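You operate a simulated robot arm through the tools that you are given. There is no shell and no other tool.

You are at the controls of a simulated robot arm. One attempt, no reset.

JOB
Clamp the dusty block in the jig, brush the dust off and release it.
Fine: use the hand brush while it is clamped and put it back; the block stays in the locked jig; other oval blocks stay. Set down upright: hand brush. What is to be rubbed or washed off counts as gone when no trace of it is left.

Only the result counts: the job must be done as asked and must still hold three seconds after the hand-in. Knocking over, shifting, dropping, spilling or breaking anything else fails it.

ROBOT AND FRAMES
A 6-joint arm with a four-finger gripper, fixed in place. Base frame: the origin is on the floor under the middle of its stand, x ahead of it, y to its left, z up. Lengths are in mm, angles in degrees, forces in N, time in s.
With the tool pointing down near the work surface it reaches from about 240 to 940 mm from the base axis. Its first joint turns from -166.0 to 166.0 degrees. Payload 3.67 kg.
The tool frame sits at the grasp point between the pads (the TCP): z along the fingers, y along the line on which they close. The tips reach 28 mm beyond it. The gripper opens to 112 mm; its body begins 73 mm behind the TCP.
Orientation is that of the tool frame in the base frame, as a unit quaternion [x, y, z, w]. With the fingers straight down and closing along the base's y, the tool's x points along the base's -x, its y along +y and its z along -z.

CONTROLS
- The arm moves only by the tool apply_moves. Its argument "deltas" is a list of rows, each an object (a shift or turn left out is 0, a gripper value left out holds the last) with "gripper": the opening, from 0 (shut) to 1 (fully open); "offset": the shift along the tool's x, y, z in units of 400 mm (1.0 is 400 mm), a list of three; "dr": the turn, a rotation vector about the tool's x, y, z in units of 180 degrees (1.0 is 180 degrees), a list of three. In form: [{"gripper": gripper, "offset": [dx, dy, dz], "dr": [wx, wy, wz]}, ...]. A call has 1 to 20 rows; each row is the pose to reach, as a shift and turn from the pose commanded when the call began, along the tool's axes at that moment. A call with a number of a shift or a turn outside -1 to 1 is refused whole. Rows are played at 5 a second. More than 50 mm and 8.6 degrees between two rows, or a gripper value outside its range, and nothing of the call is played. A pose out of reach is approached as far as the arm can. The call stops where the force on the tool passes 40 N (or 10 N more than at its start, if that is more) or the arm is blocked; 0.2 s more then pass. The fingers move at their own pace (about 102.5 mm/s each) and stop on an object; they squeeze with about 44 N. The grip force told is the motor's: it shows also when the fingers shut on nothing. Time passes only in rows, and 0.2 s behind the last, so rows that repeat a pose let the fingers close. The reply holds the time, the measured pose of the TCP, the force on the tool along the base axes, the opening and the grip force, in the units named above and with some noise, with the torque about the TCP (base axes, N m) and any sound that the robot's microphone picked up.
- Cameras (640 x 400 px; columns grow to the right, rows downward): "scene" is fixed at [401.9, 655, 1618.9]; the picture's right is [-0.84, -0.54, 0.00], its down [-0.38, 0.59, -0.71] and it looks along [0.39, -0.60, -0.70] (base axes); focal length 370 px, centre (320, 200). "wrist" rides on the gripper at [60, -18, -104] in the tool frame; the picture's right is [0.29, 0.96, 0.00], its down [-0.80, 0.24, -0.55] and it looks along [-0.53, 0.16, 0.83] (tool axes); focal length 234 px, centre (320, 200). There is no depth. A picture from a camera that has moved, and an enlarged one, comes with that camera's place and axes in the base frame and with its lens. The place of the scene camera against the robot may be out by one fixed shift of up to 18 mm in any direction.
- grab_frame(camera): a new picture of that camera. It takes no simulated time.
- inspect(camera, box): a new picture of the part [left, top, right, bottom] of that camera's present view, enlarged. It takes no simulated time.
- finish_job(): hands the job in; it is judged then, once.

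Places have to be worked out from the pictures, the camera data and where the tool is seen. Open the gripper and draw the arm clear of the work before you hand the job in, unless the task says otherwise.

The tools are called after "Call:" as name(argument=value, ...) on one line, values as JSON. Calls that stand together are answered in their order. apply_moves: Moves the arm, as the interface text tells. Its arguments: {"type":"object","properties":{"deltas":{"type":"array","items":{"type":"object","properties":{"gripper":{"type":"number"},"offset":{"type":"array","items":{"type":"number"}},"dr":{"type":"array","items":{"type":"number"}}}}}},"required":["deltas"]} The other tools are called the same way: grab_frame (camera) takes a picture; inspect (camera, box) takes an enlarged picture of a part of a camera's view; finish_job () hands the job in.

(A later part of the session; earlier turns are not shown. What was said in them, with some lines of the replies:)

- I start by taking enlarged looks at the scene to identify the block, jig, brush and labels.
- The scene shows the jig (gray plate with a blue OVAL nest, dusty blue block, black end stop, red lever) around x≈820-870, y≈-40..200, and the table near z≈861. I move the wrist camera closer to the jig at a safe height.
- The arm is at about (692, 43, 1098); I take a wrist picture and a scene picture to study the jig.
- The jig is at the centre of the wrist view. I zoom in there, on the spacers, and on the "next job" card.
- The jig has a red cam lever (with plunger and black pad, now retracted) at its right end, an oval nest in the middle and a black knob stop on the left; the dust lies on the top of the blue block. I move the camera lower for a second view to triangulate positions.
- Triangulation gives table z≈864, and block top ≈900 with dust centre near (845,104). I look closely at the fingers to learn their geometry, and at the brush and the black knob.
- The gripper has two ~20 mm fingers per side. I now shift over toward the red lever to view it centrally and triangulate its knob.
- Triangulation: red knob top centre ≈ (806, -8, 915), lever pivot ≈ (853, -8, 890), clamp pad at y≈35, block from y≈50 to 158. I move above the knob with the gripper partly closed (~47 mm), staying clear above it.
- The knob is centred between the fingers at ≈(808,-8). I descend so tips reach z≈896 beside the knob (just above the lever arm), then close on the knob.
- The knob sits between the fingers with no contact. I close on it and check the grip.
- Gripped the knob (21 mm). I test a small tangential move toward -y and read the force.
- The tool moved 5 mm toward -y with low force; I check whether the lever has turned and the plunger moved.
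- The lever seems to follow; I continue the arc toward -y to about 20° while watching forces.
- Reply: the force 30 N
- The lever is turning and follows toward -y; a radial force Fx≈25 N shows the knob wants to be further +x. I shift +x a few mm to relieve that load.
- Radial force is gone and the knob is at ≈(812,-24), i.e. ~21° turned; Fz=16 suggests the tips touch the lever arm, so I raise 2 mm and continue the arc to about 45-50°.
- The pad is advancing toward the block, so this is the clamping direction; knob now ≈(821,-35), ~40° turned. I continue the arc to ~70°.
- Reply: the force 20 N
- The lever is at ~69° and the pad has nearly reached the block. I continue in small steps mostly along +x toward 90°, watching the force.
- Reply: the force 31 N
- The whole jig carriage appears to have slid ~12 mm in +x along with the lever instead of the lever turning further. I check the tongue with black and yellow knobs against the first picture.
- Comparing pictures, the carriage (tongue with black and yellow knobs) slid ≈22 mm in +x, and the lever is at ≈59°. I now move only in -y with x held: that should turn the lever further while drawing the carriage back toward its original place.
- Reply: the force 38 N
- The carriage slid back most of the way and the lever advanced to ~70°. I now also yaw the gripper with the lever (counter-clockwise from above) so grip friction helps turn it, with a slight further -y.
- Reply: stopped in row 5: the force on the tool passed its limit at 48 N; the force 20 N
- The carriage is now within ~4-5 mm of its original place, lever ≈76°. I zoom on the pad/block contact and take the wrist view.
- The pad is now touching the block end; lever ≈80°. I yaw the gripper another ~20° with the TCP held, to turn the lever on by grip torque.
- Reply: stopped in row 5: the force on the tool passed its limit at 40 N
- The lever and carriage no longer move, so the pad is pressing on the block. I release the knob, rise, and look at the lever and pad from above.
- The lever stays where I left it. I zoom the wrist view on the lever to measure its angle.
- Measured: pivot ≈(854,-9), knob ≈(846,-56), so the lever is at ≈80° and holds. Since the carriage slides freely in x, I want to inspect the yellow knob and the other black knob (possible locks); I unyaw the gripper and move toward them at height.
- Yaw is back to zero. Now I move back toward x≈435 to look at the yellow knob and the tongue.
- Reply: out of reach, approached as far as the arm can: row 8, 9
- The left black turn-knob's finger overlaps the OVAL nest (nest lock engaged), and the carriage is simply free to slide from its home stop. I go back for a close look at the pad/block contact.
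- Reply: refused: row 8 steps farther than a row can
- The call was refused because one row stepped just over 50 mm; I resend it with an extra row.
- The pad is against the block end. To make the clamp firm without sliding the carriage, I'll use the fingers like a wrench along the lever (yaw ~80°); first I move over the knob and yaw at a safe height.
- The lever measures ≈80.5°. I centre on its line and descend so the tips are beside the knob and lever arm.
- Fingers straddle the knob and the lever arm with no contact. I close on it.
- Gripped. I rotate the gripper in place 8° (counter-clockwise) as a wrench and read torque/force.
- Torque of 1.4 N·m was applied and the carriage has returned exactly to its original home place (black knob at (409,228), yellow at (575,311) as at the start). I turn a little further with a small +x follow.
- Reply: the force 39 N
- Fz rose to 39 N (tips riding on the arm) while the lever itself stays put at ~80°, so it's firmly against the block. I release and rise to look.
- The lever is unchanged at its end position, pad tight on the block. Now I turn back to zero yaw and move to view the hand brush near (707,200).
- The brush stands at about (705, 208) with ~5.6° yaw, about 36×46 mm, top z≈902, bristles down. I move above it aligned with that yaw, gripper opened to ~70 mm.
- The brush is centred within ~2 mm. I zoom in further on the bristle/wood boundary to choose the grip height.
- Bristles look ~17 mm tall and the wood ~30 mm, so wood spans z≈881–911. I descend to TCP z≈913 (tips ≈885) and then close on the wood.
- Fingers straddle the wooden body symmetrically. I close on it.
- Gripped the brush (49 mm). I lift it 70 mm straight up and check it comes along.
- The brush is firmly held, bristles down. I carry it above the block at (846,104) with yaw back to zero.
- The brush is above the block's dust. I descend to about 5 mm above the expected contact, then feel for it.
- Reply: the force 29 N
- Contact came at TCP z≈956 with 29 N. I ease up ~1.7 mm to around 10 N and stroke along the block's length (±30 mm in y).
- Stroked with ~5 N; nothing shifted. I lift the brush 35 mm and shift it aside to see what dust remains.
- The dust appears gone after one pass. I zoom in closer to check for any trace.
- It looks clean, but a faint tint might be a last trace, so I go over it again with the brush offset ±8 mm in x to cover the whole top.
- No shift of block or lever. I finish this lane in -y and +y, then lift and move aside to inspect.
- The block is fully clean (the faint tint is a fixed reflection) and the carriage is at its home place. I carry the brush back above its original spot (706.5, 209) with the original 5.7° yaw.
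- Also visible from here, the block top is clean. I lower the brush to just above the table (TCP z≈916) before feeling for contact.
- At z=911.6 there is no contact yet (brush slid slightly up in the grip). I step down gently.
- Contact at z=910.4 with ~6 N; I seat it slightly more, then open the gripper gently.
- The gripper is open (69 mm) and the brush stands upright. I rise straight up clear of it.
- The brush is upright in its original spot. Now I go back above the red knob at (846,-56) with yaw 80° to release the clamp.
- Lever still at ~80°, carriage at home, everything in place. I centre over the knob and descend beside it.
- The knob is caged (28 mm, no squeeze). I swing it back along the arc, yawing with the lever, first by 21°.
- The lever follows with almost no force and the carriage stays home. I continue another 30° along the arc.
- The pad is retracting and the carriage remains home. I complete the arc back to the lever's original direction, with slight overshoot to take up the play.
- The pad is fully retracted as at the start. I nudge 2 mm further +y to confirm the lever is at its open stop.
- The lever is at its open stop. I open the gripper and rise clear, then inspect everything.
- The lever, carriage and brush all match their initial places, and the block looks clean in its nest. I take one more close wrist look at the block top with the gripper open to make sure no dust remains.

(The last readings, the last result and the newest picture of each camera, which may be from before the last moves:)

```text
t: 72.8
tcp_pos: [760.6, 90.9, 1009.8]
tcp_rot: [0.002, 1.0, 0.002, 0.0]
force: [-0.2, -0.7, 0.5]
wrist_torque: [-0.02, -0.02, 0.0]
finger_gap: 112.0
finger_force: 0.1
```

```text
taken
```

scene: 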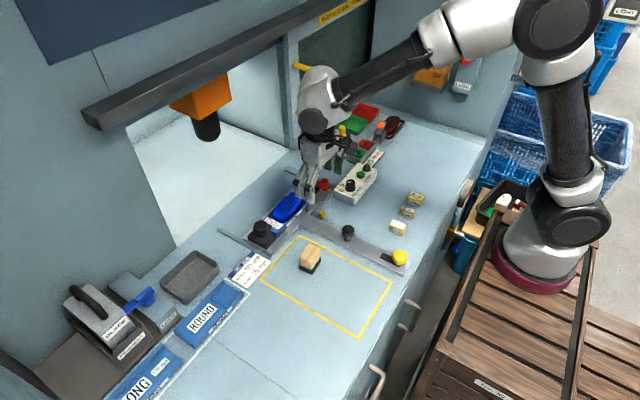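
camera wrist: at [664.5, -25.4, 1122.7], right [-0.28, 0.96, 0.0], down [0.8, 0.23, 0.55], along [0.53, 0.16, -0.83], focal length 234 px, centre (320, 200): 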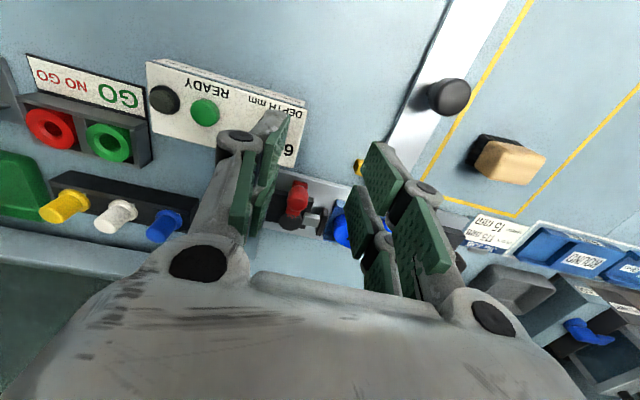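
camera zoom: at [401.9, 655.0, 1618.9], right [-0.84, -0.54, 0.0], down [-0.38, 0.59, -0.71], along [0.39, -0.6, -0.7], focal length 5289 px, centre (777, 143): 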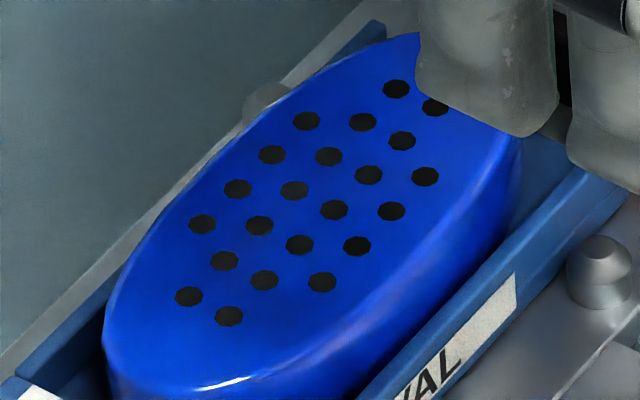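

The block is spotless and seated in the locked nest; lever open, brush upright at its place. I withdraw the arm to its starting height, clear of the work.

Call:
apply_moves(deltas=[{"gripper": 1.0, "offset": [0.0, 0.0, -0.1]}, {"gripper": 1.0, "offset": [0.07, 0.035, -0.18]}, {"gripper": 1.0, "offset": [0.15, 0.075, -0.25]}, {"gripper": 1.0, "offset": [0.24, 0.12, -0.3]}, {"gripper": 1.0, "offset": [0.33, 0.165, -0.35]}, {"gripper": 1.0, "offset": [0.42, 0.21, -0.4]}, {"gripper": 1.0, "offset": [0.52, 0.26, -0.44]}, {"gripper": 1.0, "offset": [0.62, 0.31, -0.49]}, {"gripper": 1.0, "offset": [0.72, 0.35, -0.53]}, {"gripper": 1.0, "offset": [0.72, 0.35, -0.53]}])

Call:
grab_frame(camera="scene")

Call:
inspect(camera="scene", box=[220, 160, 420, 285])

```text
t: 75.0
tcp_pos: [474.3, 232.3, 1221.6]
tcp_rot: [0.003, 1.0, 0.002, 0.0]
force: [0.1, 0.4, -0.1]
wrist_torque: [0.0, 0.01, -0.02]
finger_gap: 112.1
finger_force: 0.0
```

```text
taken
```

scene: 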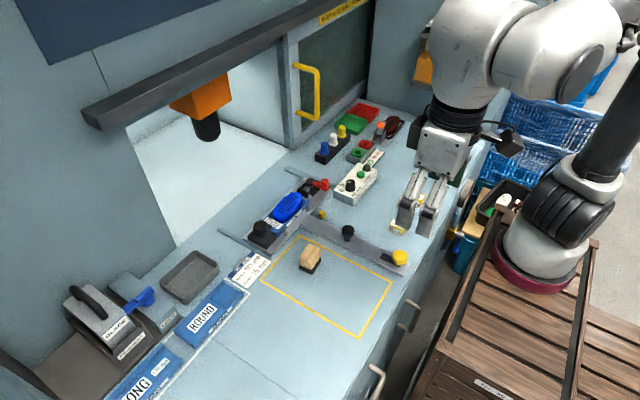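

```text
3.20 times, centred on (320, 222) of scene
camera zoom: at [401.9, 655.0, 1618.9], right [-0.84, -0.54, 0.0], down [-0.38, 0.59, -0.71], along [0.39, -0.6, -0.7], focal length 1185 px, centre (320, 128)
```

zoom: 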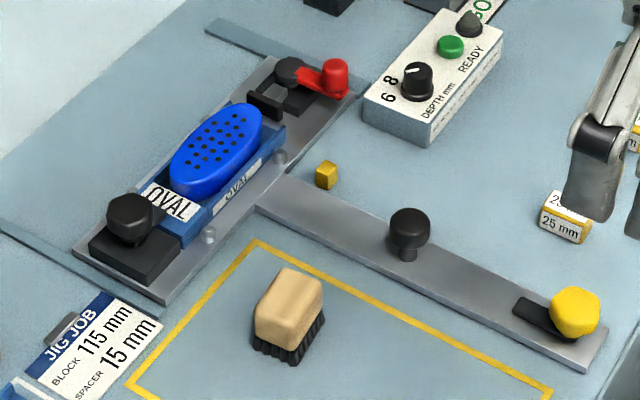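

The final picture matches the starting layout except that the block is clean: lever open, nest locked, brush upright in place, arm withdrawn with gripper open. I hand the job in.

Call:
finish_job()

```text
The job is handed in.
```

I clamped the block, brushed it clean and released the clamp. The job is handed in; no verdict came back.

- **Clamping:** I swung the red lever round until its pad pressed against the end of the block. It stopped at about 80°, and I brushed with it there.
- **Brushing:** I brushed the top along its full length in three lanes. Close-up pictures from both cameras show no dust left.
- **Hand brush:** It stands upright, bristles down, in its original spot and at its original angle.
- **Release:** The lever is back at its open stop and the pad is fully retracted. The block is still in the OVAL nest, and the nest lock was not touched.

**Jig slip:** While I was closing the lever, the jig slid about 22 mm toward the machine because it moves freely in that direction. It is now back where it started, judging by the pictures. I did not touch anything else, and the last picture shows the rest of the bench as it was at the start.

The arm is withdrawn with the gripper open.
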